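You operate a simulated robot arm through the tools that you are given. There is no shell and no other tool. Be economical: measure what you need, move in short steps, check, and stop when the job is done.

You run a simulated two-armed robot. Do the job below in one go: nothing can be reset, and whatever is moved stays where it is left.

Task
Clean the yellow dripper in the sonic bath on short.
Fine: let the bath run to its end; rinse the dripper and put it back on its own spot.

Only the result counts: the job must be done as asked and must still hold three seconds after the hand-in. Knocking over, shifting, dropping, spilling or breaking anything else fails it.

Robot
Two 7-joint arms with fingered hands on one trunk, on a base that drives. Base frame: it is fixed to the floor where the robot stands at the start and does not move with it; the origin is under the middle of the robot, x ahead of it, y to its left, z up; the surface under the hand at the start is at about z = 0.8. Readings come in m, degrees, newtons and seconds.
The left shoulder is at the start at [0.06, 0.177, 0.825], the right one opposite. Places, roughly: bath button [0.7, -0.1, 0.8]; bath knob [0.7, -0.2, 0.8]; low rinse well [0.7, 0, 0.8]; sonic bath [0.7, -0.2, 0.8]; well of the sonic bath [0.8, -0.2, 0.8]. Payload 4 kg a hand.
The TCP of each hand is the grasp point between the finger pads, 0.037 m short of the fingertips. In the tool frame z runs along the fingers and y along their closing line. Largest opening 0.124 m; the body of the gripper starts 0.043 m behind the TCP. The gripper is a hand of 3 fingers: y runs from the thumb to the fingers, the wrist lies at [-0.015, -0.108, -0.202] in the tool frame, and closing takes about 1.5 s.
Orientation is that of the tool frame in the base frame, as a unit quaternion [w, x, y, z]. With the fingers straight down and the wrist toward the robot, the tool's x, y and z point along [0, 1, 0], [1, 0, 0] and [0, 0, -1] of the base frame.

Tools
- The arms move only by the tool jog_arm. It takes "left_plan", "right_plan" or both (then of equal length, played together; a hand with none holds still); each is a list of rows, each an object (a shift or turn left out is 0, a gripper value left out holds the last) with "travel": the shift along the tool's x, y, z in m, a list of three; "dr": the turn, a rotation vector about the tool's x, y, z in degrees, a list of three. In form: [{"travel": [dx, dy, dz], "dr": [wx, wy, wz]}, ...]. A call has 1 to 12 rows; each row shifts and turns the commanded pose from where the row before left it, along the tool's axes as they then stand. "left_fingers" and "right_fingers" are, for a hand that has rows, the closure, from 0 (fully open) to 1 (shut), set as the call begins (left out, the last holds). A row lasts 0.2 s, in which the tool goes at most 0.05 m and 8.6 degrees; a call with a longer step from one row to the next is refused whole, and so is a gripper value outside its range. A pose out of reach is approached as far as the arm can. The call stops where the force on the tool passes 40 N (or 10 N more than at its start, if that is more) or the arm is blocked; 0.2 s more then pass. Each finger travels about 0.072 m/s and halts on what it meets, pressing with about 32 N; the grip force reading is that of the motor and also rises with nothing between the fingers. The clock runs only during rows and for 0.2 s after the last one: add rows that do not move to give the fingers time. It gives the time, the measured TCP pose, the force on the tool (base axes), the opening and the grip force at its end, in the units of the frame above (readings bear some noise), with the torque about the TCP (base axes, N m) and any sound that the robot's microphone picked up.
- Cameras (640 x 400 px; columns grow to the right, rows downward): "scene" is now at [0.054, -0.0156, 1.4789]; the picture's right is [-0.19, -0.98, 0.00], its down [-0.61, 0.12, -0.78] and it looks along [0.77, -0.15, -0.62] (base axes); focal length 275 px, centre (320, 200). "left" rides on the left gripper at [-0.064, -0.076, -0.137] in its tool frame; the picture's right is [-0.84, -0.26, 0.48], its down [0.48, -0.76, 0.43] and it looks along [0.26, 0.60, 0.76] (tool axes); focal length 256 px, centre (320, 200). "right" rides on the right gripper at [0.064, -0.076, -0.137] in its tool frame; the picture's right is [-0.84, 0.26, -0.48], its down [-0.48, -0.76, 0.43] and it looks along [-0.26, 0.60, 0.76] (tool axes); focal length 256 px, centre (320, 200).
- capture(camera): a new picture of that camera. The clock stands still meanwhile.
- lift_body(by): slides the trunk up (or, below 0, down) by that many m; the arms and the scene camera ride with it, the base frame stays. It gives what a move gives, with no picture.
- roll_base(legs): drives the robot by 1 to 6 legs, each [ahead, left, turn to the left] in m, m and degrees, along the robot's own axes; the way and the turn of a leg run together, so that a leg with both is an arc; at most 1.5 m and 180 degrees a leg. The arms and the cameras ride along, it lands a little off, and it stops where it bumps. It gives what a move gives.
- finger_targets(index, middle, thumb_bend, thumb_turn, hand): sets how far each is bent, from 0 (flat) to 1 (curled in); at 0.3 the hand is open as for a grip, at 0.7 the pads meet at the TCP. One left out holds its place. A second passes; each finger stops where it meets its share of the squeeze, and holds until it gets a number again. A gripper value or a shape takes the hand back. It gives what a move gives, with no picture; readings hold the bend of each and the force on the fingers (four entries, about 0 where the hand has none), thumb and palm. thumb_turn goes from beside the hand (0) to across from the fingers (1), as for a grip.
- preshape(shape, hand): the hand has 3 fingers and takes this shape, open, in about a second: jaw (thumb against the fingers, like two jaws); tri (thumb and two fingers); tip (a fingertip pinch); poke (one finger out to press); point (the index stretched); flat (the hand flat); cup (the hand cupped); fist (a fist). The gripper value then closes the fingers along that shape, each until it touches; the sizes above hold for jaw. It gives what a move gives, with no picture.
- pan_tilt(pan, tilt): turns the head with the scene camera to pan (to the left, within 86 degrees either way) and tilt (down, from -29 to 69), counted from straight ahead of the robot. It gives what a move gives.
- measure_at(camera, pixels): for up to 12 pixels [column, row] of the newest picture of that camera ("zoom" is the newest enlarged one), the place [x, y, z] in the base frame of the surface seen there, good to about 0.003 m. The clock stands still meanwhile.
- zoom(camera, box): a new picture of the part [left, top, right, bottom] of that camera's present view, enlarged. The clock stands still meanwhile.
- finish_job(): hands the job in; it is judged then, once.

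Work in short steps. Measure before you move; look again where a grasp or a placing could have gone wrong, and mend it. You have 80 turns and 58 pictures in all, those below and enlarged ones among them. Open the grippers and draw the arms clear of the work before you hand the job in, unless the task says otherwise; then end with one line.

The tools are called after "Request:" as a command line: name --argument value ..., lists and objects as JSON in quotes. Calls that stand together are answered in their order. jog_arm: Moves the arms, as the interface text tells. Its arguments: {"type":"object","properties":{"left_plan":{"type":"array","items":{"type":"object","properties":{"travel":{"type":"array","items":{"type":"number"}},"dr":{"type":"array","items":{"type":"number"}}}}},"left_fingers":{"type":"number"},"right_plan":{"type":"array","items":{"type":"object","properties":{"travel":{"type":"array","items":{"type":"number"}},"dr":{"type":"array","items":{"type":"number"}}}}},"right_fingers":{"type":"number"}},"required":[]} The other tools are called the same way: lift_body (by) slides the trunk up or down; preshape (shape, hand) gives the hand a shape; finger_targets (index, middle, thumb_bend, thumb_turn, hand) moves the fingers one by one; roll_base (legs) drives the base; pan_tilt (pan, tilt) turns the head that bears the scene camera; capture (camera) takes a picture; measure_at (camera, pixels) gives the place of the surface under pixels of a picture; zoom (camera, box) takes an enlarged picture of a part of a camera's view; finish_job () hands the job in.

At the start:

```text
time: 0.0
left_eef_pos: [0.6459, 0.245, 1.2042]
left_tool_rot: [0.0, 0.707, 0.707, 0.0]
left_force: [-0.5, 0.0, -0.6]
left_wrist_torque: [-0.02, 0.01, 0.02]
left_opening: 0.1236
left_gripper_force: 0.1
left_shape: jaw
left_bend: [0.3, 0.3, 0.3, 0.98]
left_finger forces: [0.0, 0.1, 0.0, 0.0, 0.0, 0.0]
right_eef_pos: [0.6223, -0.3396, 1.1614]
right_tool_rot: [0.0, 0.706, 0.708, 0.0]
right_force: [-0.3, 0.3, 0.0]
right_wrist_torque: [0.0, -0.02, -0.03]
right_opening: 0.1237
right_gripper_force: 0.0
right_shape: jaw
right_bend: [0.3, 0.3, 0.3, 0.98]
right_finger forces: [0.0, 0.1, 0.0, 0.1, 0.0, 0.0]
trunk travel left (down, up): [-0.35, 0.24]
robot x, y, heading: [0.0035, 0.0001, -0.1]
head pan, tilt: [-10.8, 38.6]
```

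scene: 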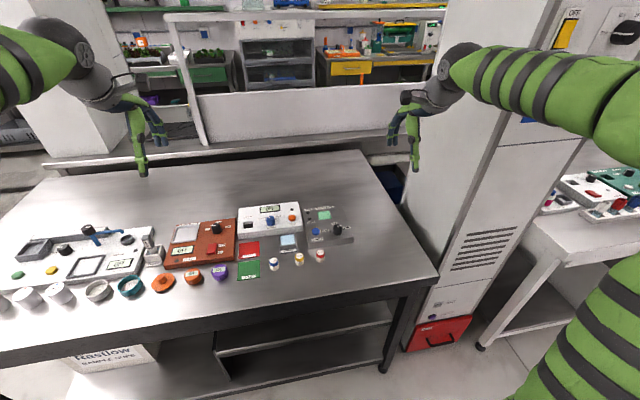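
right: 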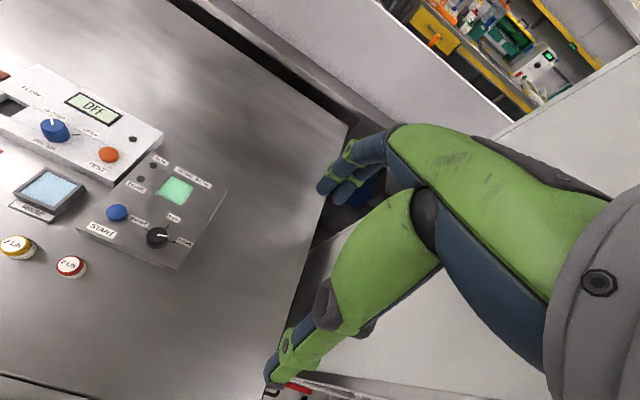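
left: 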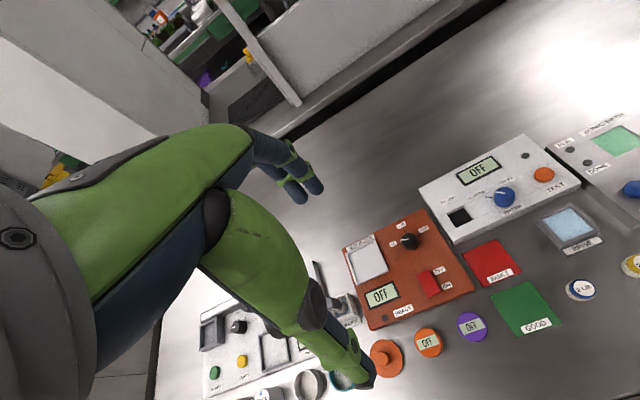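

The scene shows a panel of devices at left and center, with the sonic bath around pixel (325,228). I'll zoom in to find the yellow dripper.

Request:
zoom --camera "scene" --box '[220, 190, 380, 290]'

Request:
zoom --camera "scene" --box '[0, 210, 180, 322]'

```text
4.00 times, centred on (300, 240) of scene
```

zoom: 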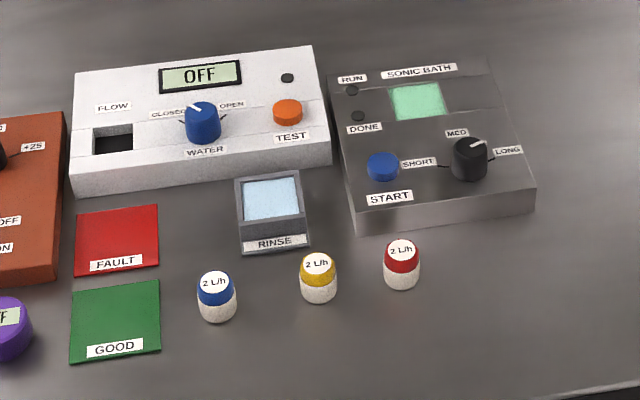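

```text
3.56 times, centred on (90, 266) of scene
```

zoom: 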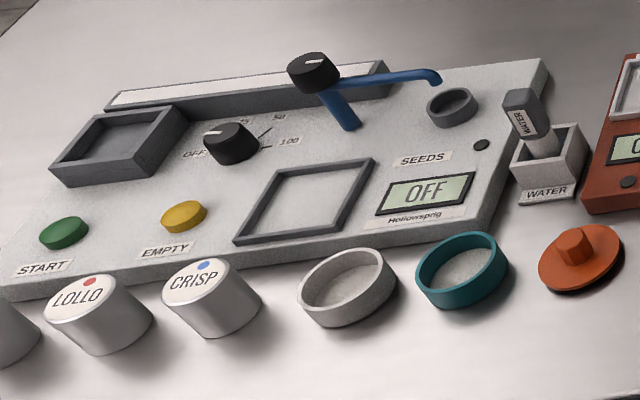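

The bath, the yellow dripper (near scene (299,258)) and the rinse well are all visible. Next I'll take a tighter zoom and measure the key points.

Request:
zoom --camera "scene" --box '[276, 200, 364, 255]'

Request:
measure_at --camera "scene" --pixels '[[299, 256], [299, 262], [273, 261], [320, 254], [324, 215], [315.5, 231], [337, 228], [287.5, 239], [287, 249], [330, 225], [352, 230], [308, 275]]'

Request:
zoom --camera "right" --box '[0, 130, 240, 280]'

```text
7.27 times, centred on (320, 228) of scene
```

zoom: 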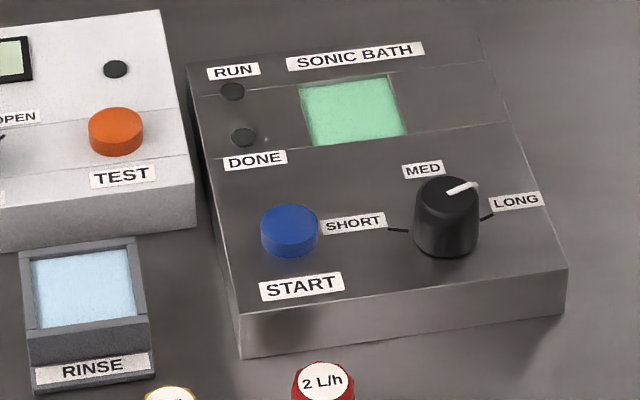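

```text
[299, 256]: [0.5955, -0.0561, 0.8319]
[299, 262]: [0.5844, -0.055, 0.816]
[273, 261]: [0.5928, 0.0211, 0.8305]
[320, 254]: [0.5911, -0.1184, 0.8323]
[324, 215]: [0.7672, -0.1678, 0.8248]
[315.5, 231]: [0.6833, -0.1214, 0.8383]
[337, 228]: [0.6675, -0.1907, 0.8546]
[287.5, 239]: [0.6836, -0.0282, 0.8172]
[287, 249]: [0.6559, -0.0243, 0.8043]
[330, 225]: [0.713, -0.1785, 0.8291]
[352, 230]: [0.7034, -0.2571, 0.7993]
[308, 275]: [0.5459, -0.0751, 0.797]
```

```text
2.67 times, centred on (120, 205) of right
```

zoom: 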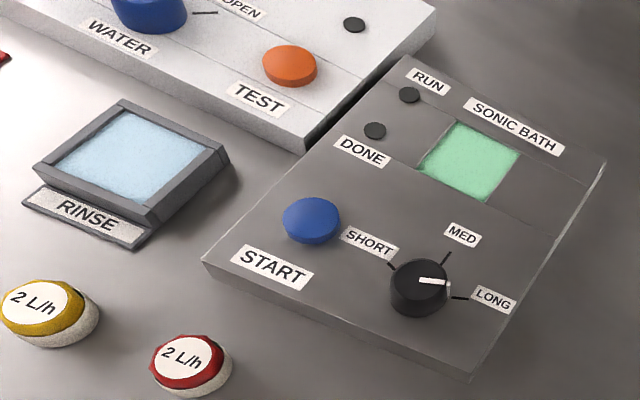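

The knob points at LONG, so it must turn counter-clockwise past MED to SHORT. I'll measure the ticks, knob and well from this close view.

Request:
measure_at --camera "zoom" --pixels '[[418, 277], [445, 284], [389, 265], [447, 255], [459, 298], [424, 281], [470, 160], [452, 125], [518, 153], [422, 165], [488, 198], [311, 218]]'

Request:
measure_at --camera "right" --pixels '[[15, 244], [23, 261], [34, 252], [1, 244], [68, 264], [48, 187], [46, 170], [83, 188], [49, 213], [12, 190], [60, 208], [30, 200]]'

```text
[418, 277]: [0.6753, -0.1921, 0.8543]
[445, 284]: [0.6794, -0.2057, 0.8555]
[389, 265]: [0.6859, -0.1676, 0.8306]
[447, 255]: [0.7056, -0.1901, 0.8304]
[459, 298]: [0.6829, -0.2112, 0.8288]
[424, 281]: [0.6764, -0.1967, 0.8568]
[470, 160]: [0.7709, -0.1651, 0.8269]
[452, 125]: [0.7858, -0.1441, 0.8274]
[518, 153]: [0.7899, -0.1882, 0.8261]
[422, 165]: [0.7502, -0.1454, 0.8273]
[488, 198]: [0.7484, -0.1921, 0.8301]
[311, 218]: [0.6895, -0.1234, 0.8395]
```

```text
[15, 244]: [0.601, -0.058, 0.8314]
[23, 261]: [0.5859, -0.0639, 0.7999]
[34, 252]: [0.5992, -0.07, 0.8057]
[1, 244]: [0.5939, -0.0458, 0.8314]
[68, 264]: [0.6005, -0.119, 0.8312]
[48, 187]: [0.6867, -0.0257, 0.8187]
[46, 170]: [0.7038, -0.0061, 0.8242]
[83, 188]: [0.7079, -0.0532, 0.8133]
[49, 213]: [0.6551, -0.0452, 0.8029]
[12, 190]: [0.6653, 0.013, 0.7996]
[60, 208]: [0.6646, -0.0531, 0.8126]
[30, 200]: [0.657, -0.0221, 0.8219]
```

Knob centre is about (0.676,-0.192), with SHORT about +67° and LONG about -70° from ahead. I'll bring the right hand above the knob, yawed -34°, with the fingers partly closed.

Request:
jog_arm --right_plan '[{"travel": [0.0247, 0.009, 0.0385]}, {"travel": [0.0247, 0.009, 0.0385]}, {"travel": [0.0247, 0.009, 0.0385]}, {"travel": [0.0247, 0.009, 0.0385]}, {"travel": [0.0247, 0.009, 0.0385]}, {"travel": [0.0247, 0.009, 0.0385]}, {"dr": [0, 0, 8.5]}, {"dr": [0, 0, 8.5]}, {"dr": [0, 0, 8.5]}, {"dr": [0, 0, 8.5]}, {}]' --right_fingers 0.3

Request:
capture --camera "right"

Request:
zoom --camera "scene" --box '[240, 160, 400, 260]'

```text
time: 2.4
left_eef_pos: [0.6459, 0.2438, 1.2042]
left_tool_rot: [0.0, 0.707, 0.707, 0.0]
left_force: [0.4, -0.2, -0.1]
left_wrist_torque: [-0.01, 0.01, 0.02]
left_opening: 0.1239
left_gripper_force: 0.1
left_shape: jaw
left_bend: [0.3, 0.3, 0.3, 0.98]
left_finger forces: [0.0, 0.0, 0.0, 0.0, 0.1, 0.0]
right_eef_pos: [0.676, -0.192, 0.931]
right_tool_rot: [0.0, 0.883, 0.469, 0.0]
right_force: [0.8, 0.1, -0.2]
right_wrist_torque: [-0.02, 0.02, -0.02]
right_opening: 0.087
right_gripper_force: 0.1
right_shape: jaw
right_bend: [0.35, 0.38, 0.5, 0.99]
right_finger forces: [0.0, 0.0, 0.0, 0.1, 0.1, 0.0]
trunk travel left (down, up): [-0.35, 0.24]
robot x, y, heading: [0.0025, -0.001, 0.2]
head pan, tilt: [-10.8, 38.6]
```

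```text
50 pictures are left
```

right: 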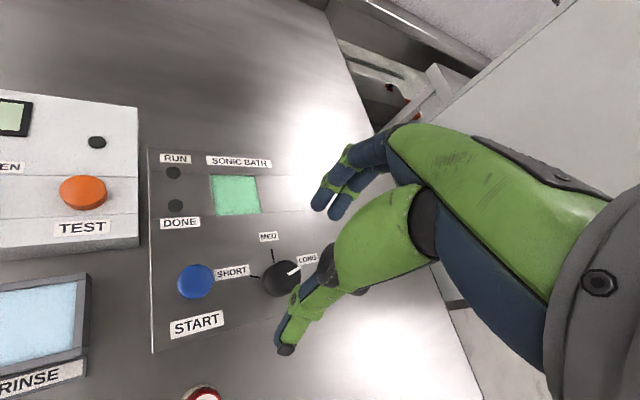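

```text
4.00 times, centred on (320, 210) of scene
```

zoom: 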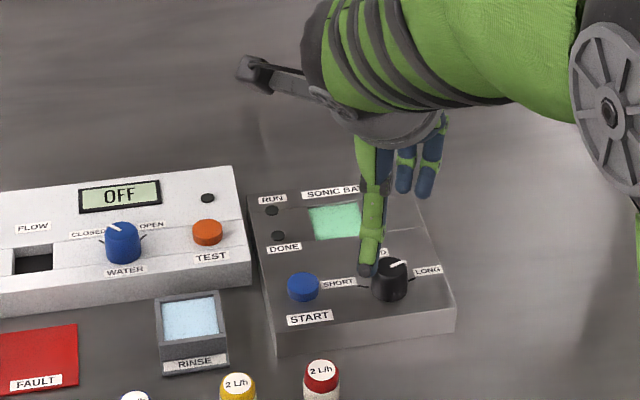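

The hand is above the knob with thumb and fingers on either side. I'll lower 5.5 cm, then close on the knob.

Request:
jog_arm --right_plan '[{"travel": [0, 0, 0.02]}, {"travel": [0, 0, 0.02]}, {"travel": [0, 0, 0.015]}, {}]' --right_fingers 0.3

Request:
jog_arm --right_plan '[{}, {}, {}, {}, {}, {}, {}, {}]' --right_fingers 0.8

Request:
zoom --camera "right" --box '[140, 130, 460, 330]'

```text
time: 3.4
left_eef_pos: [0.6471, 0.2435, 1.2043]
left_tool_rot: [-0.001, 0.708, 0.707, 0.0]
left_force: [0.0, 0.3, -0.1]
left_wrist_torque: [0.01, 0.01, -0.03]
left_opening: 0.1235
left_gripper_force: 0.1
left_shape: jaw
left_bend: [0.3, 0.3, 0.3, 0.98]
left_finger forces: [0.0, 0.0, 0.0, 0.1, 0.1, 0.0]
right_eef_pos: [0.6768, -0.1911, 0.8755]
right_tool_rot: [0.001, 0.883, 0.469, 0.001]
right_force: [-0.7, 1.2, -0.1]
right_wrist_torque: [-0.01, 0.03, 0.01]
right_opening: 0.0871
right_gripper_force: 0.3
right_shape: jaw
right_bend: [0.35, 0.38, 0.5, 0.99]
right_finger forces: [0.1, 0.0, 0.1, 0.1, 0.0, 0.0]
trunk travel left (down, up): [-0.35, 0.24]
robot x, y, heading: [-0.0001, 0.0024, -0.0]
head pan, tilt: [-10.8, 38.6]
```

```text
time: 5.2
left_eef_pos: [0.6469, 0.2439, 1.2045]
left_tool_rot: [0.0, 0.707, 0.707, 0.001]
left_force: [0.1, -0.4, 0.2]
left_wrist_torque: [-0.03, 0.03, 0.01]
left_opening: 0.1233
left_gripper_force: 0.0
left_shape: jaw
left_bend: [0.3, 0.3, 0.3, 0.98]
left_finger forces: [0.1, 0.1, 0.1, 0.0, 0.0, 0.1]
right_eef_pos: [0.6769, -0.1903, 0.8746]
right_tool_rot: [0.0, 0.883, 0.47, 0.0]
right_force: [-4.0, 8.1, 2.5]
right_wrist_torque: [0.09, -0.07, 0.05]
right_opening: 0.0274
right_gripper_force: 31.9
right_shape: jaw
right_bend: [0.61, 0.6, 0.62, 1.0]
right_finger forces: [16.1, 10.2, 0.0, 0.0, 34.8, 0.0]
trunk travel left (down, up): [-0.35, 0.24]
robot x, y, heading: [-0.0011, -0.0007, -0.2]
head pan, tilt: [-10.8, 38.6]
```

```text
2.00 times, centred on (300, 230) of right
```

zoom: 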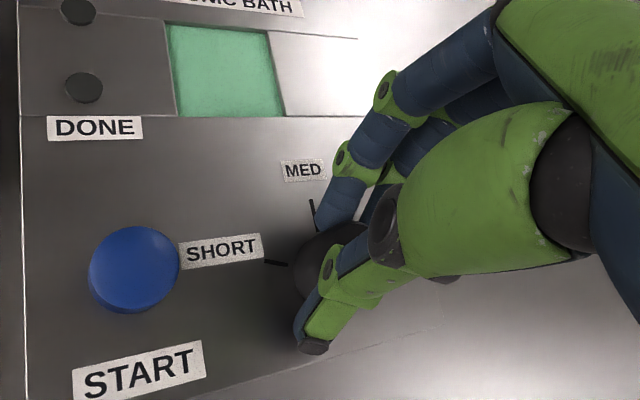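

The fingers hold the knob (0.027 m wide). I'll turn it 68° counter-clockwise, which is negative about tool z.

Request:
jog_arm --right_plan '[{"dr": [0, 0, -8.5]}, {"dr": [0, 0, -8.5]}, {"dr": [0, 0, -8.5]}, {"dr": [0, 0, -8.5]}, {"dr": [0, 0, -8.5]}, {"dr": [0, 0, -8.5]}, {"dr": [0, 0, -8.5]}, {"dr": [0, 0, -8.5]}, {}]'

Request:
zoom --camera "right" --box '[140, 130, 460, 330]'

```text
time: 7.2
left_eef_pos: [0.6449, 0.2426, 1.2056]
left_tool_rot: [0.001, 0.707, 0.707, 0.0]
left_force: [-0.3, 0.5, 0.3]
left_wrist_torque: [0.01, -0.01, -0.03]
left_opening: 0.1234
left_gripper_force: 0.1
left_shape: jaw
left_bend: [0.3, 0.3, 0.3, 0.98]
left_finger forces: [0.0, 0.0, 0.1, 0.1, 0.0, 0.0]
right_eef_pos: [0.6757, -0.1924, 0.8762]
right_tool_rot: [0.0, 0.469, 0.883, 0.0]
right_force: [-14.1, -1.4, 5.2]
right_wrist_torque: [0.06, 0.23, -0.01]
right_opening: 0.0277
right_gripper_force: 32.6
right_shape: jaw
right_bend: [0.61, 0.61, 0.62, 0.99]
right_finger forces: [16.5, 8.9, 0.0, 0.0, 38.8, 0.0]
trunk travel left (down, up): [-0.35, 0.24]
robot x, y, heading: [-0.0008, 0.0018, -0.0]
head pan, tilt: [-10.8, 38.6]
```

```text
2.00 times, centred on (300, 230) of right
```

zoom: 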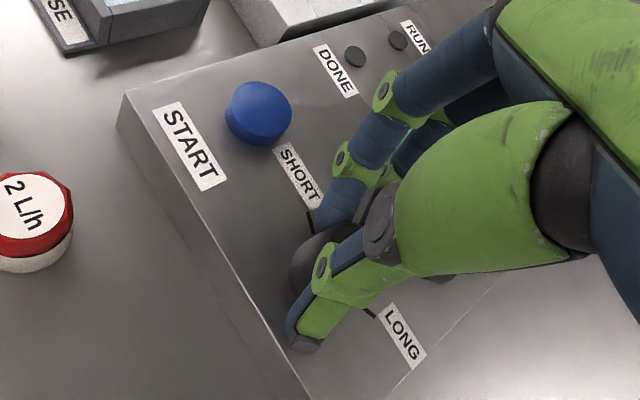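

The turn is done, though the pointer is hidden by the hand. I'll release, rise 6 cm and look at the pointer.

Request:
jog_arm --right_plan '[{}, {}, {}, {}, {}, {"travel": [0, 0, -0.03]}, {"travel": [0, 0, -0.03]}, {}]' --right_fingers 0.3

Request:
zoom --camera "right" --box '[140, 130, 460, 330]'

```text
time: 9.0
left_eef_pos: [0.6465, 0.2439, 1.2042]
left_tool_rot: [0.0, 0.707, 0.707, 0.0]
left_force: [1.0, 0.1, -0.4]
left_wrist_torque: [0.02, 0.01, -0.02]
left_opening: 0.1239
left_gripper_force: 0.2
left_shape: jaw
left_bend: [0.3, 0.3, 0.3, 0.98]
left_finger forces: [0.0, 0.0, 0.0, 0.1, 0.1, 0.0]
right_eef_pos: [0.6762, -0.1916, 0.9358]
right_tool_rot: [0.001, 0.47, 0.883, 0.0]
right_force: [-0.3, -0.7, 0.1]
right_wrist_torque: [0.01, -0.05, 0.01]
right_opening: 0.0867
right_gripper_force: 0.1
right_shape: jaw
right_bend: [0.35, 0.38, 0.5, 0.99]
right_finger forces: [0.0, 0.0, 0.0, 0.0, 0.0, 0.0]
trunk travel left (down, up): [-0.35, 0.24]
robot x, y, heading: [0.0008, 0.0025, -0.1]
head pan, tilt: [-10.8, 38.6]
```

```text
2.00 times, centred on (300, 230) of right
```

zoom: 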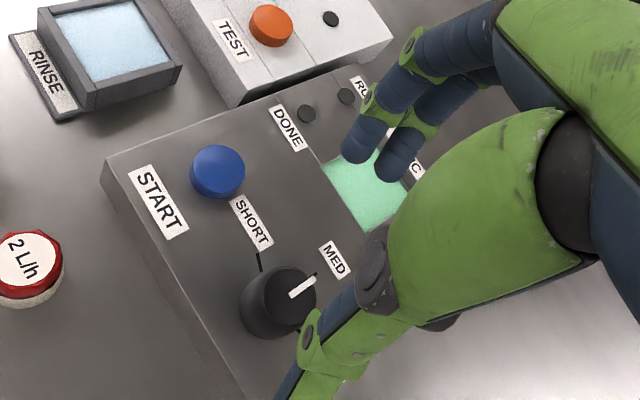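

The pointer now points at about MED. I'll measure it precisely before the second turn.

Request:
measure_at --camera "zoom" --pixels '[[293, 293], [313, 280], [282, 290], [317, 274], [259, 262], [257, 254], [302, 330]]'

Request:
jog_arm --right_plan '[{"dr": [0, 0, 8.5]}, {"dr": [0, 0, 8.5]}, {"dr": [0, 0, 8.5]}, {"dr": [0, 0, 8.5]}, {"dr": [0, 0, 8.5]}, {"dr": [0, 0, 8.5]}, {"dr": [0, 0, 8.5]}, {"dr": [0, 0, 8.5]}, {}]'

Request:
zoom --camera "right" --box '[140, 130, 460, 330]'

```text
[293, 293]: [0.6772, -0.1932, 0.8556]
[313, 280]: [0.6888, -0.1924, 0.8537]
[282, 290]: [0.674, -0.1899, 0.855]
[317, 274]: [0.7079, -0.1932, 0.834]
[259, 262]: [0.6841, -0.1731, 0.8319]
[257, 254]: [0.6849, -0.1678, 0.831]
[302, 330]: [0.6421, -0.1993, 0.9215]
```

```text
time: 11.0
left_eef_pos: [0.645, 0.2438, 1.2056]
left_tool_rot: [0.0, 0.707, 0.707, -0.001]
left_force: [-0.3, 0.0, -0.4]
left_wrist_torque: [0.02, -0.01, -0.03]
left_opening: 0.1237
left_gripper_force: 0.0
left_shape: jaw
left_bend: [0.3, 0.3, 0.3, 0.98]
left_finger forces: [0.1, 0.0, 0.1, 0.1, 0.1, 0.0]
right_eef_pos: [0.6773, -0.191, 0.9352]
right_tool_rot: [0.0, 0.884, 0.468, 0.0]
right_force: [0.0, -0.9, -0.8]
right_wrist_torque: [-0.02, 0.04, -0.03]
right_opening: 0.0866
right_gripper_force: 0.2
right_shape: jaw
right_bend: [0.35, 0.38, 0.5, 0.99]
right_finger forces: [0.0, 0.0, 0.0, 0.1, 0.0, 0.0]
trunk travel left (down, up): [-0.35, 0.24]
robot x, y, heading: [-0.0023, -0.0005, -0.1]
head pan, tilt: [-10.8, 38.6]
```

```text
2.00 times, centred on (300, 230) of right
```

zoom: 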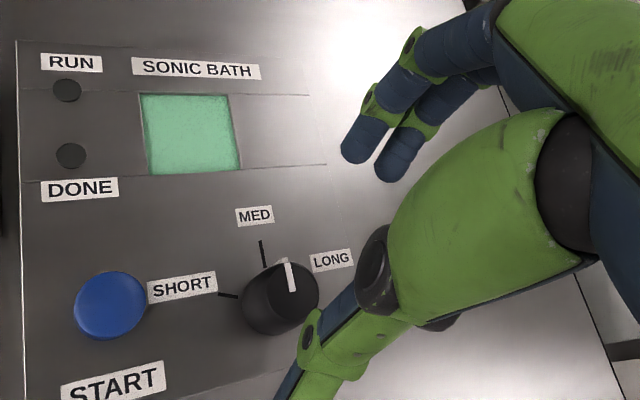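

The pointer sits at MED (about 0°), and SHORT is at about 67°. I'll lower again, grip, and turn 68° counter-clockwise.

Request:
jog_arm --right_plan '[{"travel": [0, 0, 0.02]}, {"travel": [0, 0, 0.02]}, {"travel": [0, 0, 0.02]}, {}]' --right_fingers 0.3

Request:
jog_arm --right_plan '[{}, {}, {}, {}, {}, {}, {}, {}]' --right_fingers 0.8

Request:
jog_arm --right_plan '[{"dr": [0, 0, -8.5]}, {"dr": [0, 0, -8.5]}, {"dr": [0, 0, -8.5]}, {"dr": [0, 0, -8.5]}, {"dr": [0, 0, -8.5]}, {"dr": [0, 0, -8.5]}, {"dr": [0, 0, -8.5]}, {"dr": [0, 0, -8.5]}, {}]'

Request:
jog_arm --right_plan '[{}, {}, {}, {}, {}, {"travel": [0, 0, -0.03]}, {"travel": [0, 0, -0.03]}, {}]' --right_fingers 0.3

Request:
zoom --camera "right" --box '[140, 130, 460, 330]'

```text
time: 12.0
left_eef_pos: [0.6461, 0.2426, 1.205]
left_tool_rot: [-0.001, 0.707, 0.707, 0.001]
left_force: [0.1, 0.3, -0.2]
left_wrist_torque: [-0.02, -0.03, 0.0]
left_opening: 0.1237
left_gripper_force: 0.0
left_shape: jaw
left_bend: [0.3, 0.3, 0.3, 0.98]
left_finger forces: [0.1, 0.0, 0.0, 0.1, 0.1, 0.0]
right_eef_pos: [0.6762, -0.1906, 0.8746]
right_tool_rot: [0.0, 0.883, 0.47, 0.0]
right_force: [-0.5, 0.1, 0.2]
right_wrist_torque: [0.03, -0.03, -0.02]
right_opening: 0.0864
right_gripper_force: 0.0
right_shape: jaw
right_bend: [0.35, 0.38, 0.5, 0.99]
right_finger forces: [0.0, 0.0, 0.0, 0.0, 0.1, 0.0]
trunk travel left (down, up): [-0.35, 0.24]
robot x, y, heading: [0.0027, 0.0029, -0.1]
head pan, tilt: [-10.8, 38.6]
```

```text
time: 13.8
left_eef_pos: [0.6453, 0.2441, 1.2044]
left_tool_rot: [0.001, 0.707, 0.708, 0.0]
left_force: [-0.8, -0.4, 0.0]
left_wrist_torque: [-0.04, 0.01, -0.01]
left_opening: 0.1235
left_gripper_force: 0.1
left_shape: jaw
left_bend: [0.3, 0.3, 0.3, 0.98]
left_finger forces: [0.1, 0.0, 0.0, 0.1, 0.0, 0.0]
right_eef_pos: [0.6754, -0.1904, 0.8753]
right_tool_rot: [0.001, 0.883, 0.47, 0.0]
right_force: [-3.4, 7.3, 1.6]
right_wrist_torque: [0.06, -0.07, 0.02]
right_opening: 0.0273
right_gripper_force: 32.1
right_shape: jaw
right_bend: [0.6, 0.6, 0.63, 1.0]
right_finger forces: [16.7, 9.8, 0.0, 0.0, 33.5, 0.0]
trunk travel left (down, up): [-0.35, 0.24]
robot x, y, heading: [0.0007, -0.0008, 0.3]
head pan, tilt: [-10.8, 38.6]
```

```text
time: 15.8
left_eef_pos: [0.6451, 0.2435, 1.2053]
left_tool_rot: [0.0, 0.707, 0.707, 0.001]
left_force: [0.3, -0.4, -0.3]
left_wrist_torque: [-0.02, 0.01, -0.01]
left_opening: 0.1236
left_gripper_force: 0.1
left_shape: jaw
left_bend: [0.3, 0.3, 0.3, 0.98]
left_finger forces: [0.0, 0.0, 0.1, 0.0, 0.0, 0.1]
right_eef_pos: [0.6739, -0.1923, 0.8759]
right_tool_rot: [0.0, 0.47, 0.883, 0.0]
right_force: [-17.7, -3.4, 6.7]
right_wrist_torque: [0.02, 0.3, 0.01]
right_opening: 0.0272
right_gripper_force: 32.3
right_shape: jaw
right_bend: [0.6, 0.61, 0.63, 0.99]
right_finger forces: [17.1, 8.7, 0.0, 0.0, 41.2, 0.1]
trunk travel left (down, up): [-0.35, 0.24]
robot x, y, heading: [-0.0013, -0.0005, 0.1]
head pan, tilt: [-10.8, 38.6]
```

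```text
time: 17.6
left_eef_pos: [0.6464, 0.2447, 1.2047]
left_tool_rot: [0.0, 0.707, 0.707, 0.0]
left_force: [0.0, -0.1, -0.3]
left_wrist_torque: [0.0, -0.01, -0.04]
left_opening: 0.1238
left_gripper_force: 0.0
left_shape: jaw
left_bend: [0.3, 0.3, 0.3, 0.98]
left_finger forces: [0.0, 0.0, 0.1, 0.1, 0.1, 0.0]
right_eef_pos: [0.6757, -0.1915, 0.9349]
right_tool_rot: [0.0, 0.47, 0.883, -0.001]
right_force: [0.0, 0.5, 0.5]
right_wrist_torque: [0.0, 0.03, -0.02]
right_opening: 0.0866
right_gripper_force: 0.2
right_shape: jaw
right_bend: [0.35, 0.38, 0.5, 0.99]
right_finger forces: [0.1, 0.0, 0.1, 0.0, 0.1, 0.1]
trunk travel left (down, up): [-0.35, 0.24]
robot x, y, heading: [-0.0008, 0.0021, -0.1]
head pan, tilt: [-10.8, 38.6]
```

```text
2.00 times, centred on (300, 230) of right
```

zoom: 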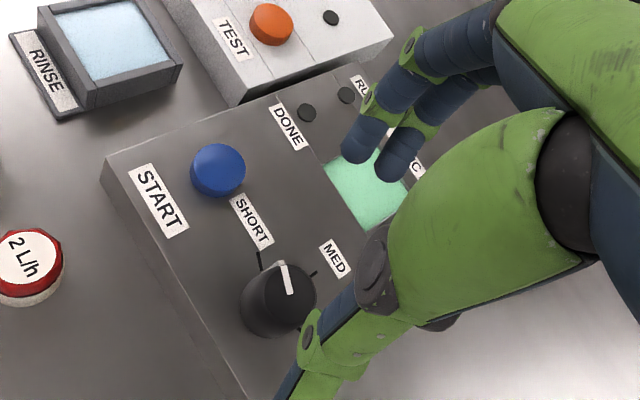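

The pointer has moved toward SHORT. I'll measure its angle.

Request:
measure_at --camera "zoom" --pixels '[[289, 289], [282, 268], [285, 278], [281, 264]]'

Request:
zoom --camera "scene" --box '[276, 200, 364, 255]'

```text
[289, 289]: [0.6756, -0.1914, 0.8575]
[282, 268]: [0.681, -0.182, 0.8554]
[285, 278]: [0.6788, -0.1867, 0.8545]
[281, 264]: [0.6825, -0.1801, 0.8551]
```

```text
7.27 times, centred on (320, 228) of scene
```

zoom: 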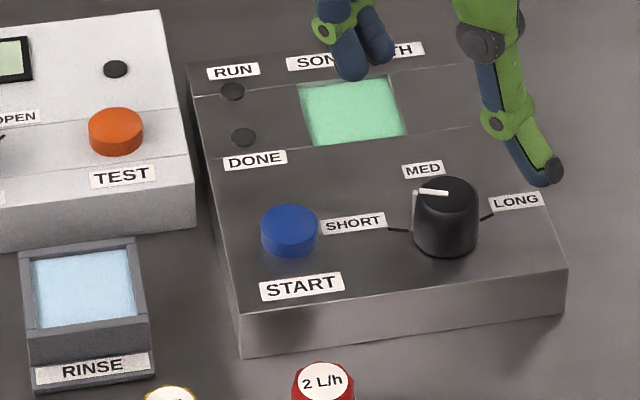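

The pointer measures about 60° against a SHORT tick at about 67°. I'll check more precisely with a tighter view.

Request:
zoom --camera "scene" --box '[324, 217, 348, 232]'

Request:
zoom --camera "right" --box '[250, 240, 314, 280]'

```text
16.00 times, centred on (336, 224) of scene
```

zoom: 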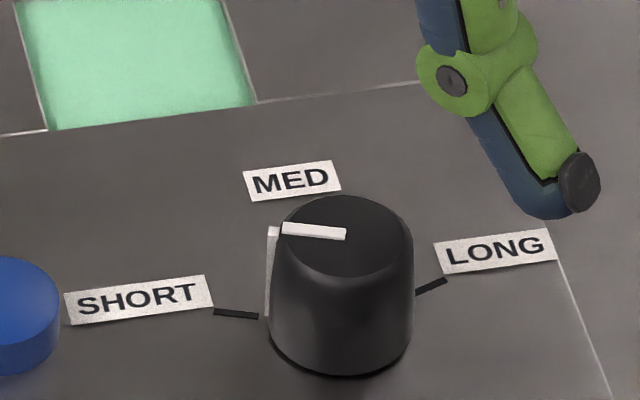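

```text
10.00 times, centred on (282, 260) of right
```

zoom: 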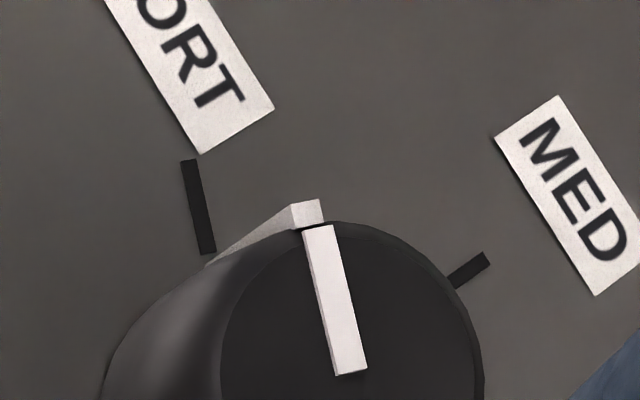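

The pointer lines up with the SHORT tick. Next I'll square the hand and move it above the yellow dripper at about (0.598,-0.057).

Request:
jog_arm --right_plan '[{"dr": [0, 0, 8.5]}, {"dr": [0, 0, 8.5]}, {"dr": [0, 0, 8.5]}, {"dr": [0, 0, 8.5]}, {"travel": [0.03375, -0.0195, 0]}, {"travel": [0.03375, -0.0195, 0]}, {"travel": [0.03375, -0.0195, 0]}, {"travel": [0.03375, -0.0195, 0]}, {}]' --right_fingers 0.4

Request:
capture --camera "right"

Request:
zoom --camera "scene" --box '[260, 210, 340, 260]'

```text
time: 19.6
left_eef_pos: [0.6455, 0.2437, 1.204]
left_tool_rot: [0.0, 0.707, 0.707, -0.001]
left_force: [0.6, 0.2, -1.1]
left_wrist_torque: [-0.01, 0.02, 0.0]
left_opening: 0.1235
left_gripper_force: 0.2
left_shape: jaw
left_bend: [0.3, 0.3, 0.3, 0.98]
left_finger forces: [0.1, 0.0, 0.0, 0.1, 0.1, 0.0]
right_eef_pos: [0.599, -0.0559, 0.9352]
right_tool_rot: [0.0, 0.707, 0.707, 0.0]
right_force: [-0.6, -0.4, 0.1]
right_wrist_torque: [0.02, 0.01, 0.0]
right_opening: 0.0749
right_gripper_force: 0.1
right_shape: jaw
right_bend: [0.38, 0.42, 0.53, 0.99]
right_finger forces: [0.1, 0.0, 0.0, 0.0, 0.0, 0.0]
trunk travel left (down, up): [-0.35, 0.24]
robot x, y, heading: [-0.0004, -0.0, 0.1]
head pan, tilt: [-10.8, 38.6]
```

```text
40 pictures are left
```

right: 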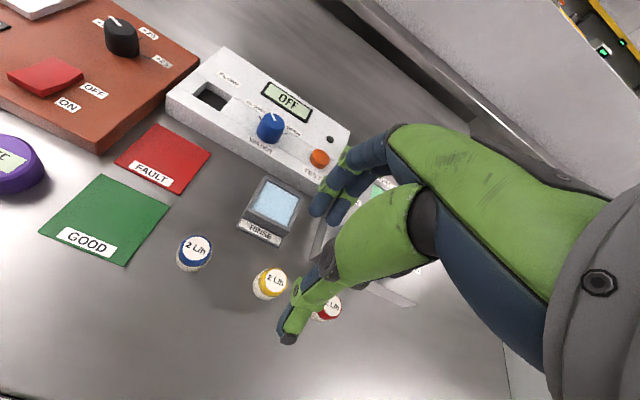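

```text
8.00 times, centred on (300, 235) of scene
```

zoom: 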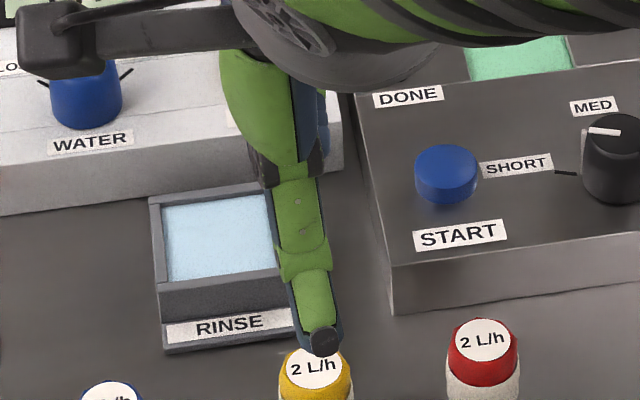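

Request:
zoom --camera "right" --box '[238, 260, 302, 300]'

```text
10.00 times, centred on (270, 280) of right
```

zoom: 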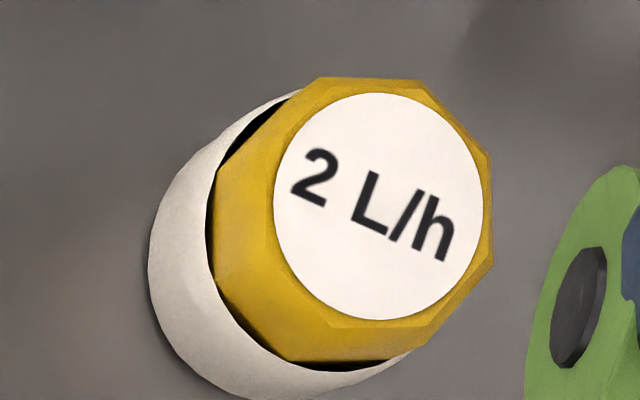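

The dripper has a yellow cap on a slightly wider white base. I'll measure its points.

Request:
measure_at --camera "zoom" --pixels '[[378, 205], [300, 195], [458, 215], [400, 105], [355, 305], [225, 230], [240, 300], [165, 230], [200, 350], [270, 375], [300, 342], [100, 200]]'

```text
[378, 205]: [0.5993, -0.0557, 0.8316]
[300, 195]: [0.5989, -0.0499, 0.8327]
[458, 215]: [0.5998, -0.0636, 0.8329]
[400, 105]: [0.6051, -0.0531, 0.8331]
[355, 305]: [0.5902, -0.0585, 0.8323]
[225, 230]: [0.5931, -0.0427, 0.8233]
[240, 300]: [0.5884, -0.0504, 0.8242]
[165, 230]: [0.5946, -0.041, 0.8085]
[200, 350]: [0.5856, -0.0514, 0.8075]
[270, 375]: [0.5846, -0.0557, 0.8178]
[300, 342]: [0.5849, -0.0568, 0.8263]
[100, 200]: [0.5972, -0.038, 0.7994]
```

The dripper centre is (0.599,-0.056), directly beneath the TCP. I'll descend to TCP z ≈ 0.848 and close.

Request:
jog_arm --right_plan '[{"travel": [0, 0, 0.03]}, {"travel": [0, 0, 0.03]}, {"travel": [0, 0, 0.027]}, {}, {}]' --right_fingers 0.4

Request:
zoom --camera "right" --box '[200, 200, 360, 300]'

```text
time: 20.8
left_eef_pos: [0.647, 0.2446, 1.205]
left_tool_rot: [0.0, 0.707, 0.707, -0.001]
left_force: [0.1, -0.7, -0.2]
left_wrist_torque: [0.02, -0.01, 0.01]
left_opening: 0.1238
left_gripper_force: 0.0
left_shape: jaw
left_bend: [0.3, 0.3, 0.3, 0.98]
left_finger forces: [0.1, 0.0, 0.1, 0.0, 0.0, 0.0]
right_eef_pos: [0.5986, -0.058, 0.8477]
right_tool_rot: [0.0, 0.707, 0.707, 0.0]
right_force: [-0.8, -0.3, -0.1]
right_wrist_torque: [-0.06, -0.03, -0.02]
right_opening: 0.0749
right_gripper_force: 0.0
right_shape: jaw
right_bend: [0.38, 0.42, 0.53, 0.99]
right_finger forces: [0.1, 0.0, 0.0, 0.1, 0.0, 0.1]
trunk travel left (down, up): [-0.35, 0.24]
robot x, y, heading: [-0.0038, -0.0004, -0.3]
head pan, tilt: [-10.8, 38.6]
```

```text
4.00 times, centred on (280, 250) of right
```

zoom: 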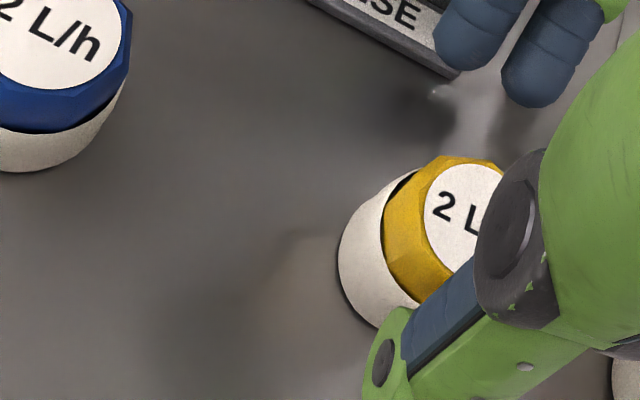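

The dripper sits between thumb and fingers. I'll close on it and lift slightly.

Request:
jog_arm --right_plan '[{}, {}, {}, {}, {}, {}, {}, {}]' --right_fingers 0.85

Request:
jog_arm --right_plan '[{"travel": [0, 0, -0.03]}, {"travel": [0, 0, -0.04]}, {"travel": [0, 0, -0.04]}, {}]'

Request:
capture --camera "right"

Request:
zoom --camera "scene" --box '[240, 180, 368, 260]'

```text
time: 22.6
left_eef_pos: [0.6466, 0.245, 1.2059]
left_tool_rot: [0.001, 0.707, 0.707, 0.0]
left_force: [0.3, -0.3, -0.1]
left_wrist_torque: [0.0, 0.01, 0.0]
left_opening: 0.1236
left_gripper_force: 0.0
left_shape: jaw
left_bend: [0.3, 0.3, 0.3, 0.98]
left_finger forces: [0.0, 0.0, 0.0, 0.1, 0.0, 0.0]
right_eef_pos: [0.5986, -0.0548, 0.8496]
right_tool_rot: [0.0, 0.707, 0.707, 0.002]
right_force: [5.0, -2.0, 20.1]
right_wrist_torque: [0.03, -0.65, -0.04]
right_opening: 0.0187
right_gripper_force: 32.0
right_shape: jaw
right_bend: [0.58, 0.59, 0.66, 1.0]
right_finger forces: [22.2, 15.7, 0.0, 0.1, 41.1, 0.0]
trunk travel left (down, up): [-0.35, 0.24]
robot x, y, heading: [-0.0015, -0.001, -0.2]
head pan, tilt: [-10.8, 38.6]
```

```text
time: 23.6
left_eef_pos: [0.6471, 0.2438, 1.2038]
left_tool_rot: [-0.001, 0.707, 0.707, 0.001]
left_force: [0.0, -0.6, -0.2]
left_wrist_torque: [-0.04, -0.03, -0.01]
left_opening: 0.1234
left_gripper_force: 0.1
left_shape: jaw
left_bend: [0.3, 0.3, 0.3, 0.98]
left_finger forces: [0.0, 0.0, 0.1, 0.1, 0.0, 0.0]
right_eef_pos: [0.5973, -0.0557, 0.9585]
right_tool_rot: [0.0, 0.706, 0.708, 0.001]
right_force: [0.2, 0.3, -0.7]
right_wrist_torque: [0.01, 0.03, -0.01]
right_opening: 0.0177
right_gripper_force: 32.3
right_shape: jaw
right_bend: [0.59, 0.6, 0.66, 1.0]
right_finger forces: [21.2, 14.2, 0.0, 0.0, 37.1, 0.0]
trunk travel left (down, up): [-0.35, 0.24]
robot x, y, heading: [-0.0004, -0.0025, 0.1]
head pan, tilt: [-10.8, 38.6]
```

```text
36 pictures are left
```

right: 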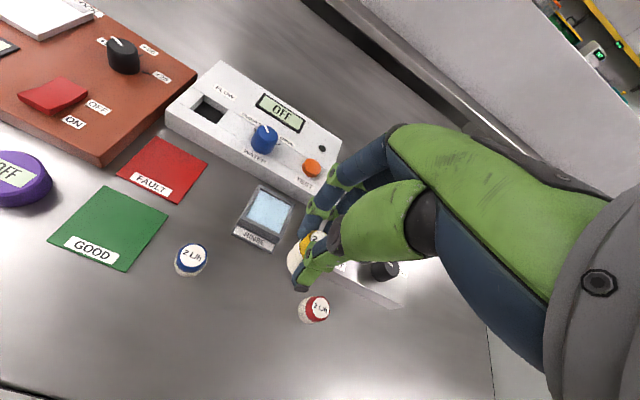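

```text
5.00 times, centred on (304, 220) of scene
```

zoom: 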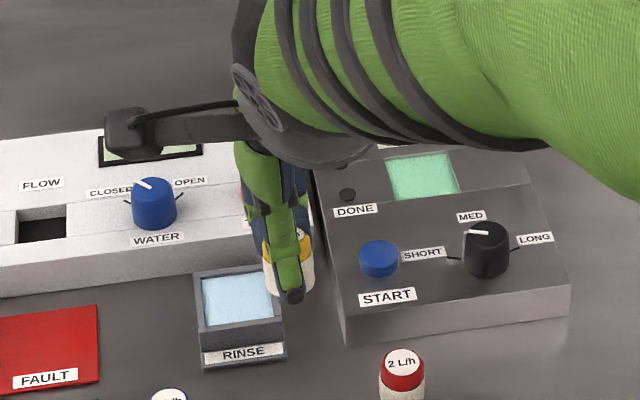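

The dripper is held and lifted. I'll zoom in to check its tilt and where it sits in the hand.

Request:
zoom --camera "right" --box '[270, 215, 350, 265]'

Request:
zoom --camera "scene" --box '[278, 217, 318, 242]'

Request:
measure_at --camera "zoom" --pixels '[[260, 250], [240, 350], [450, 330], [440, 240]]'

```text
8.00 times, centred on (310, 240) of right
```

zoom: 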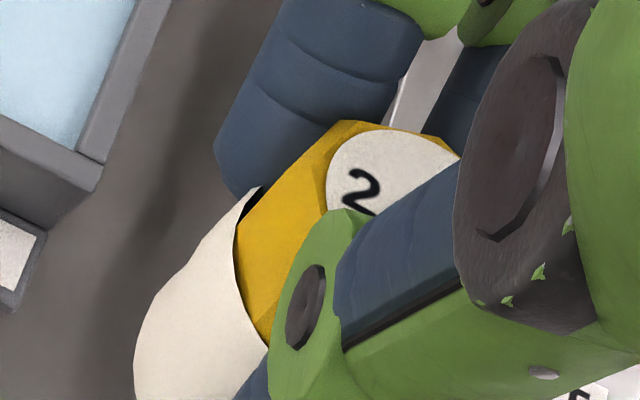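

```text
16.00 times, centred on (298, 230) of scene
```

zoom: 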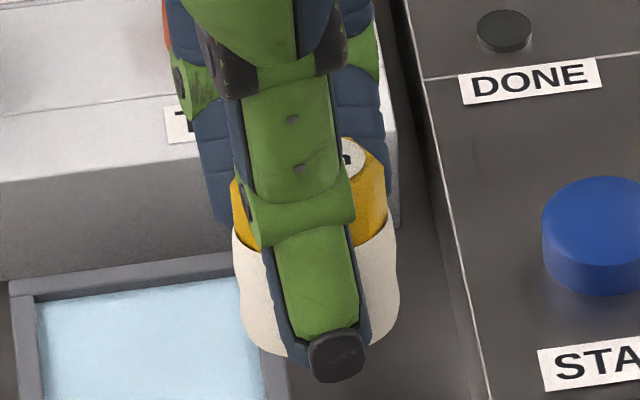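

```text
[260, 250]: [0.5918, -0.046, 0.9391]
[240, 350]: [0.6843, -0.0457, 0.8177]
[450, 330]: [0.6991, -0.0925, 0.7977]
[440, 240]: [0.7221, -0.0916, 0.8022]
```

The tips grip low on the white base, so they would jam in the narrow well. I'll set the dripper back on its spot and regrasp 12 mm higher on the cap.

Request:
jog_arm --right_plan '[{"travel": [0, 0, 0.04]}, {"travel": [0, 0, 0.04]}, {"travel": [0, 0, 0.02]}, {"travel": [0, 0, 0.008]}, {}]'

Request:
jog_arm --right_plan '[{}, {}, {}, {}, {}, {"travel": [0, 0, -0.012]}, {}]' --right_fingers 0.5

Request:
zoom --camera "right" --box '[220, 200, 348, 280]'

```text
time: 24.8
left_eef_pos: [0.6462, 0.2441, 1.2054]
left_tool_rot: [0.0, 0.707, 0.707, 0.0]
left_force: [0.3, 1.2, -0.2]
left_wrist_torque: [-0.01, 0.01, -0.05]
left_opening: 0.1238
left_gripper_force: 0.0
left_shape: jaw
left_bend: [0.3, 0.3, 0.3, 0.98]
left_finger forces: [0.0, 0.0, 0.0, 0.0, 0.1, 0.0]
right_eef_pos: [0.5996, -0.0549, 0.8497]
right_tool_rot: [0.001, 0.706, 0.708, 0.0]
right_force: [-1.8, -0.9, 10.2]
right_wrist_torque: [0.0, -0.11, -0.02]
right_opening: 0.0177
right_gripper_force: 32.4
right_shape: jaw
right_bend: [0.59, 0.6, 0.66, 1.0]
right_finger forces: [21.5, 15.1, 0.0, 0.0, 41.4, 0.1]
trunk travel left (down, up): [-0.35, 0.24]
robot x, y, heading: [-0.0018, 0.0025, 0.1]
head pan, tilt: [-10.8, 38.6]
```

```text
time: 26.4
left_eef_pos: [0.6461, 0.2444, 1.2047]
left_tool_rot: [0.0, 0.708, 0.707, -0.001]
left_force: [0.2, -0.2, 0.0]
left_wrist_torque: [0.02, -0.01, 0.0]
left_opening: 0.1237
left_gripper_force: 0.1
left_shape: jaw
left_bend: [0.3, 0.3, 0.3, 0.98]
left_finger forces: [0.0, 0.0, 0.1, 0.0, 0.1, 0.0]
right_eef_pos: [0.5976, -0.0554, 0.8623]
right_tool_rot: [0.0, 0.707, 0.708, 0.0]
right_force: [0.8, -0.2, 1.1]
right_wrist_torque: [0.02, 0.0, 0.02]
right_opening: 0.0613
right_gripper_force: 0.1
right_shape: jaw
right_bend: [0.42, 0.46, 0.56, 1.0]
right_finger forces: [0.0, 0.0, 0.0, 0.0, 0.0, 0.0]
trunk travel left (down, up): [-0.35, 0.24]
robot x, y, heading: [0.0025, 0.0042, -0.3]
head pan, tilt: [-10.8, 38.6]
```

```text
5.00 times, centred on (284, 240) of right
```

zoom: 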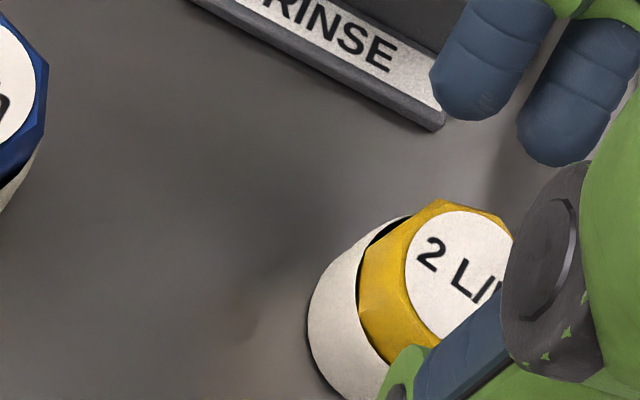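

The dripper is upright in place. I'll close at the higher level and lift.

Request:
jog_arm --right_plan '[{}, {}, {}, {}, {}, {}, {}, {}]' --right_fingers 0.85

Request:
jog_arm --right_plan '[{"travel": [0, 0, -0.03]}, {"travel": [0, 0, -0.04]}, {"travel": [0, 0, -0.03]}, {}]'

Request:
zoom --camera "right" --box '[270, 215, 350, 265]'

Request:
zoom --camera "scene" --box '[278, 217, 318, 242]'

```text
time: 28.2
left_eef_pos: [0.6461, 0.2439, 1.2041]
left_tool_rot: [0.0, 0.707, 0.707, 0.001]
left_force: [0.6, 0.8, -0.9]
left_wrist_torque: [0.02, -0.01, 0.02]
left_opening: 0.1237
left_gripper_force: 0.0
left_shape: jaw
left_bend: [0.3, 0.3, 0.3, 0.98]
left_finger forces: [0.0, 0.0, 0.0, 0.0, 0.0, 0.0]
right_eef_pos: [0.5978, -0.0563, 0.8619]
right_tool_rot: [0.0, 0.707, 0.707, -0.001]
right_force: [-0.4, 1.1, 4.7]
right_wrist_torque: [0.02, 0.04, -0.02]
right_opening: 0.0196
right_gripper_force: 31.7
right_shape: jaw
right_bend: [0.61, 0.61, 0.66, 1.0]
right_finger forces: [18.0, 11.5, 0.1, 0.0, 29.0, 0.0]
trunk travel left (down, up): [-0.35, 0.24]
robot x, y, heading: [0.0002, -0.0007, -0.1]
head pan, tilt: [-10.8, 38.6]
```

```text
time: 29.2
left_eef_pos: [0.6454, 0.2439, 1.2045]
left_tool_rot: [0.0, 0.707, 0.707, 0.0]
left_force: [-0.1, -0.3, -0.3]
left_wrist_torque: [0.01, 0.01, -0.04]
left_opening: 0.1239
left_gripper_force: 0.0
left_shape: jaw
left_bend: [0.3, 0.3, 0.3, 0.98]
left_finger forces: [0.0, 0.0, 0.0, 0.0, 0.1, 0.0]
right_eef_pos: [0.5977, -0.056, 0.9615]
right_tool_rot: [-0.001, 0.707, 0.707, 0.0]
right_force: [-0.5, -0.2, 0.1]
right_wrist_torque: [0.0, 0.03, -0.01]
right_opening: 0.0193
right_gripper_force: 32.3
right_shape: jaw
right_bend: [0.61, 0.61, 0.66, 1.0]
right_finger forces: [17.5, 12.1, 0.1, 0.0, 26.6, 0.0]
trunk travel left (down, up): [-0.35, 0.24]
robot x, y, heading: [-0.0015, -0.0031, 0.2]
head pan, tilt: [-10.8, 38.6]
```

```text
8.00 times, centred on (310, 240) of right
```

zoom: 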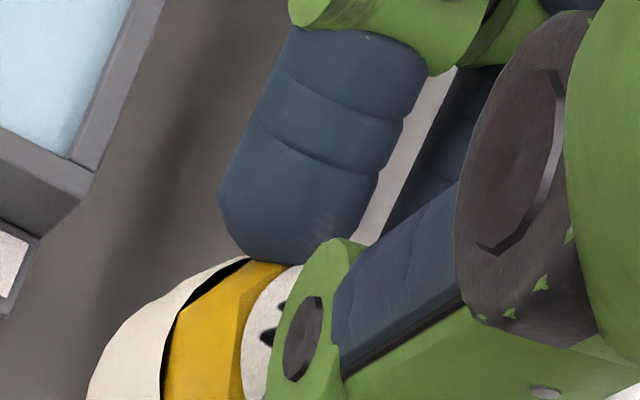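

```text
16.00 times, centred on (298, 230) of scene
```

zoom: 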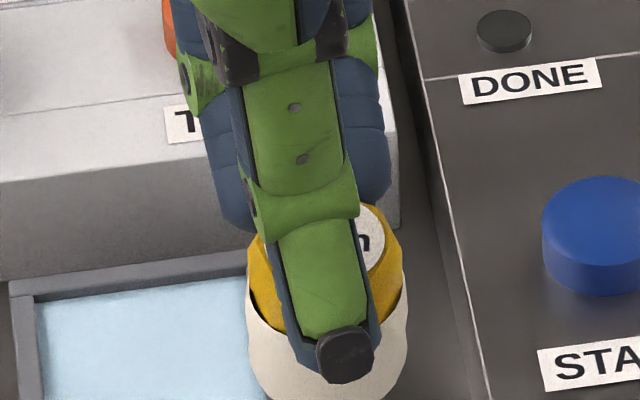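

The cap grip is good, with the dripper bottom about 0.062 below the TCP. I'll carry it above the bath well at (0.769,-0.1675).

Request:
jog_arm --right_plan '[{"travel": [-0.0223, 0.0342, 0]}, {"travel": [-0.0223, 0.0342, 0]}, {"travel": [-0.0223, 0.0342, 0]}, {"travel": [-0.0223, 0.0342, 0]}, {"travel": [-0.0223, 0.0342, 0]}, {"travel": [0, 0, 0.03]}, {}]'

Request:
zoom --camera "right" --box '[220, 180, 380, 280]'

Request:
zoom --camera "scene" --box '[280, 180, 376, 240]'

```text
time: 30.8
left_eef_pos: [0.6453, 0.244, 1.2046]
left_tool_rot: [0.0, 0.707, 0.707, 0.0]
left_force: [0.2, 0.8, 0.6]
left_wrist_torque: [0.0, -0.04, -0.02]
left_opening: 0.1235
left_gripper_force: 0.1
left_shape: jaw
left_bend: [0.3, 0.3, 0.3, 0.98]
left_finger forces: [0.1, 0.0, 0.0, 0.0, 0.0, 0.1]
right_eef_pos: [0.7679, -0.168, 0.9318]
right_tool_rot: [0.0, 0.707, 0.707, 0.0]
right_force: [0.5, 0.2, 0.8]
right_wrist_torque: [0.01, -0.03, 0.01]
right_opening: 0.0192
right_gripper_force: 32.2
right_shape: jaw
right_bend: [0.61, 0.61, 0.66, 1.0]
right_finger forces: [17.5, 12.1, 0.0, 0.0, 26.5, 0.0]
trunk travel left (down, up): [-0.35, 0.24]
robot x, y, heading: [-0.0012, -0.0022, 0.0]
head pan, tilt: [-10.8, 38.6]
```

```text
4.00 times, centred on (300, 230) of right
```

zoom: 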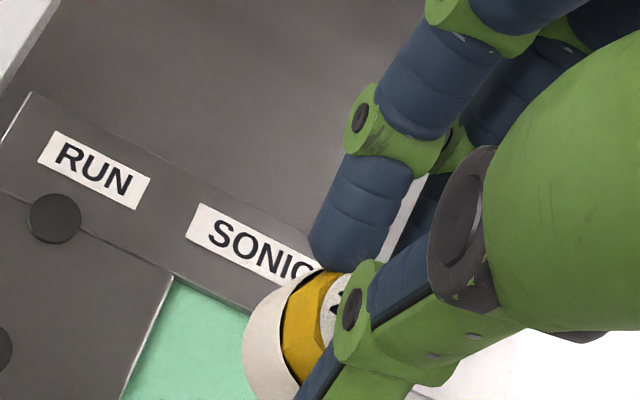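

```text
6.67 times, centred on (328, 210) of scene
```

zoom: 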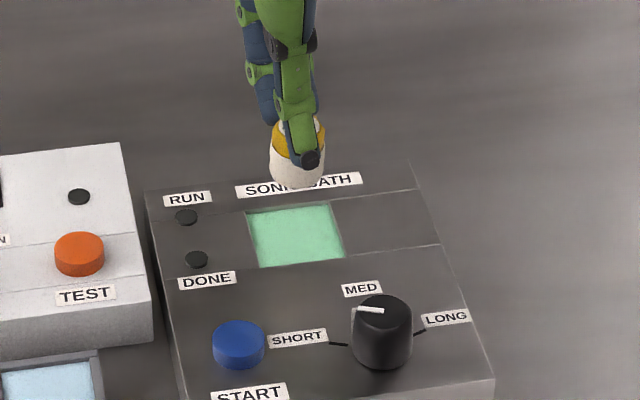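

The dripper is over the bath. I'll measure the well corners once more for alignment.

Request:
measure_at --camera "zoom" --pixels '[[249, 215], [329, 204], [343, 249], [259, 265], [295, 234], [244, 240], [350, 225], [300, 263], [300, 255], [370, 225], [285, 208], [290, 198]]'

```text
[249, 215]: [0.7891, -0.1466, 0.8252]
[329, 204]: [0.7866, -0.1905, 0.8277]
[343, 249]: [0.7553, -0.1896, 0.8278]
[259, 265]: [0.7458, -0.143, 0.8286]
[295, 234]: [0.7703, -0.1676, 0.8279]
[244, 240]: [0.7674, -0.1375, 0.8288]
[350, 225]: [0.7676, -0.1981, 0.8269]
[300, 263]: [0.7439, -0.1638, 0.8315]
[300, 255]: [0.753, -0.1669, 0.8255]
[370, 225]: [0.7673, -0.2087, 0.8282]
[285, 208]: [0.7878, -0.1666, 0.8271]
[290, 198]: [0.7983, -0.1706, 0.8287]
```

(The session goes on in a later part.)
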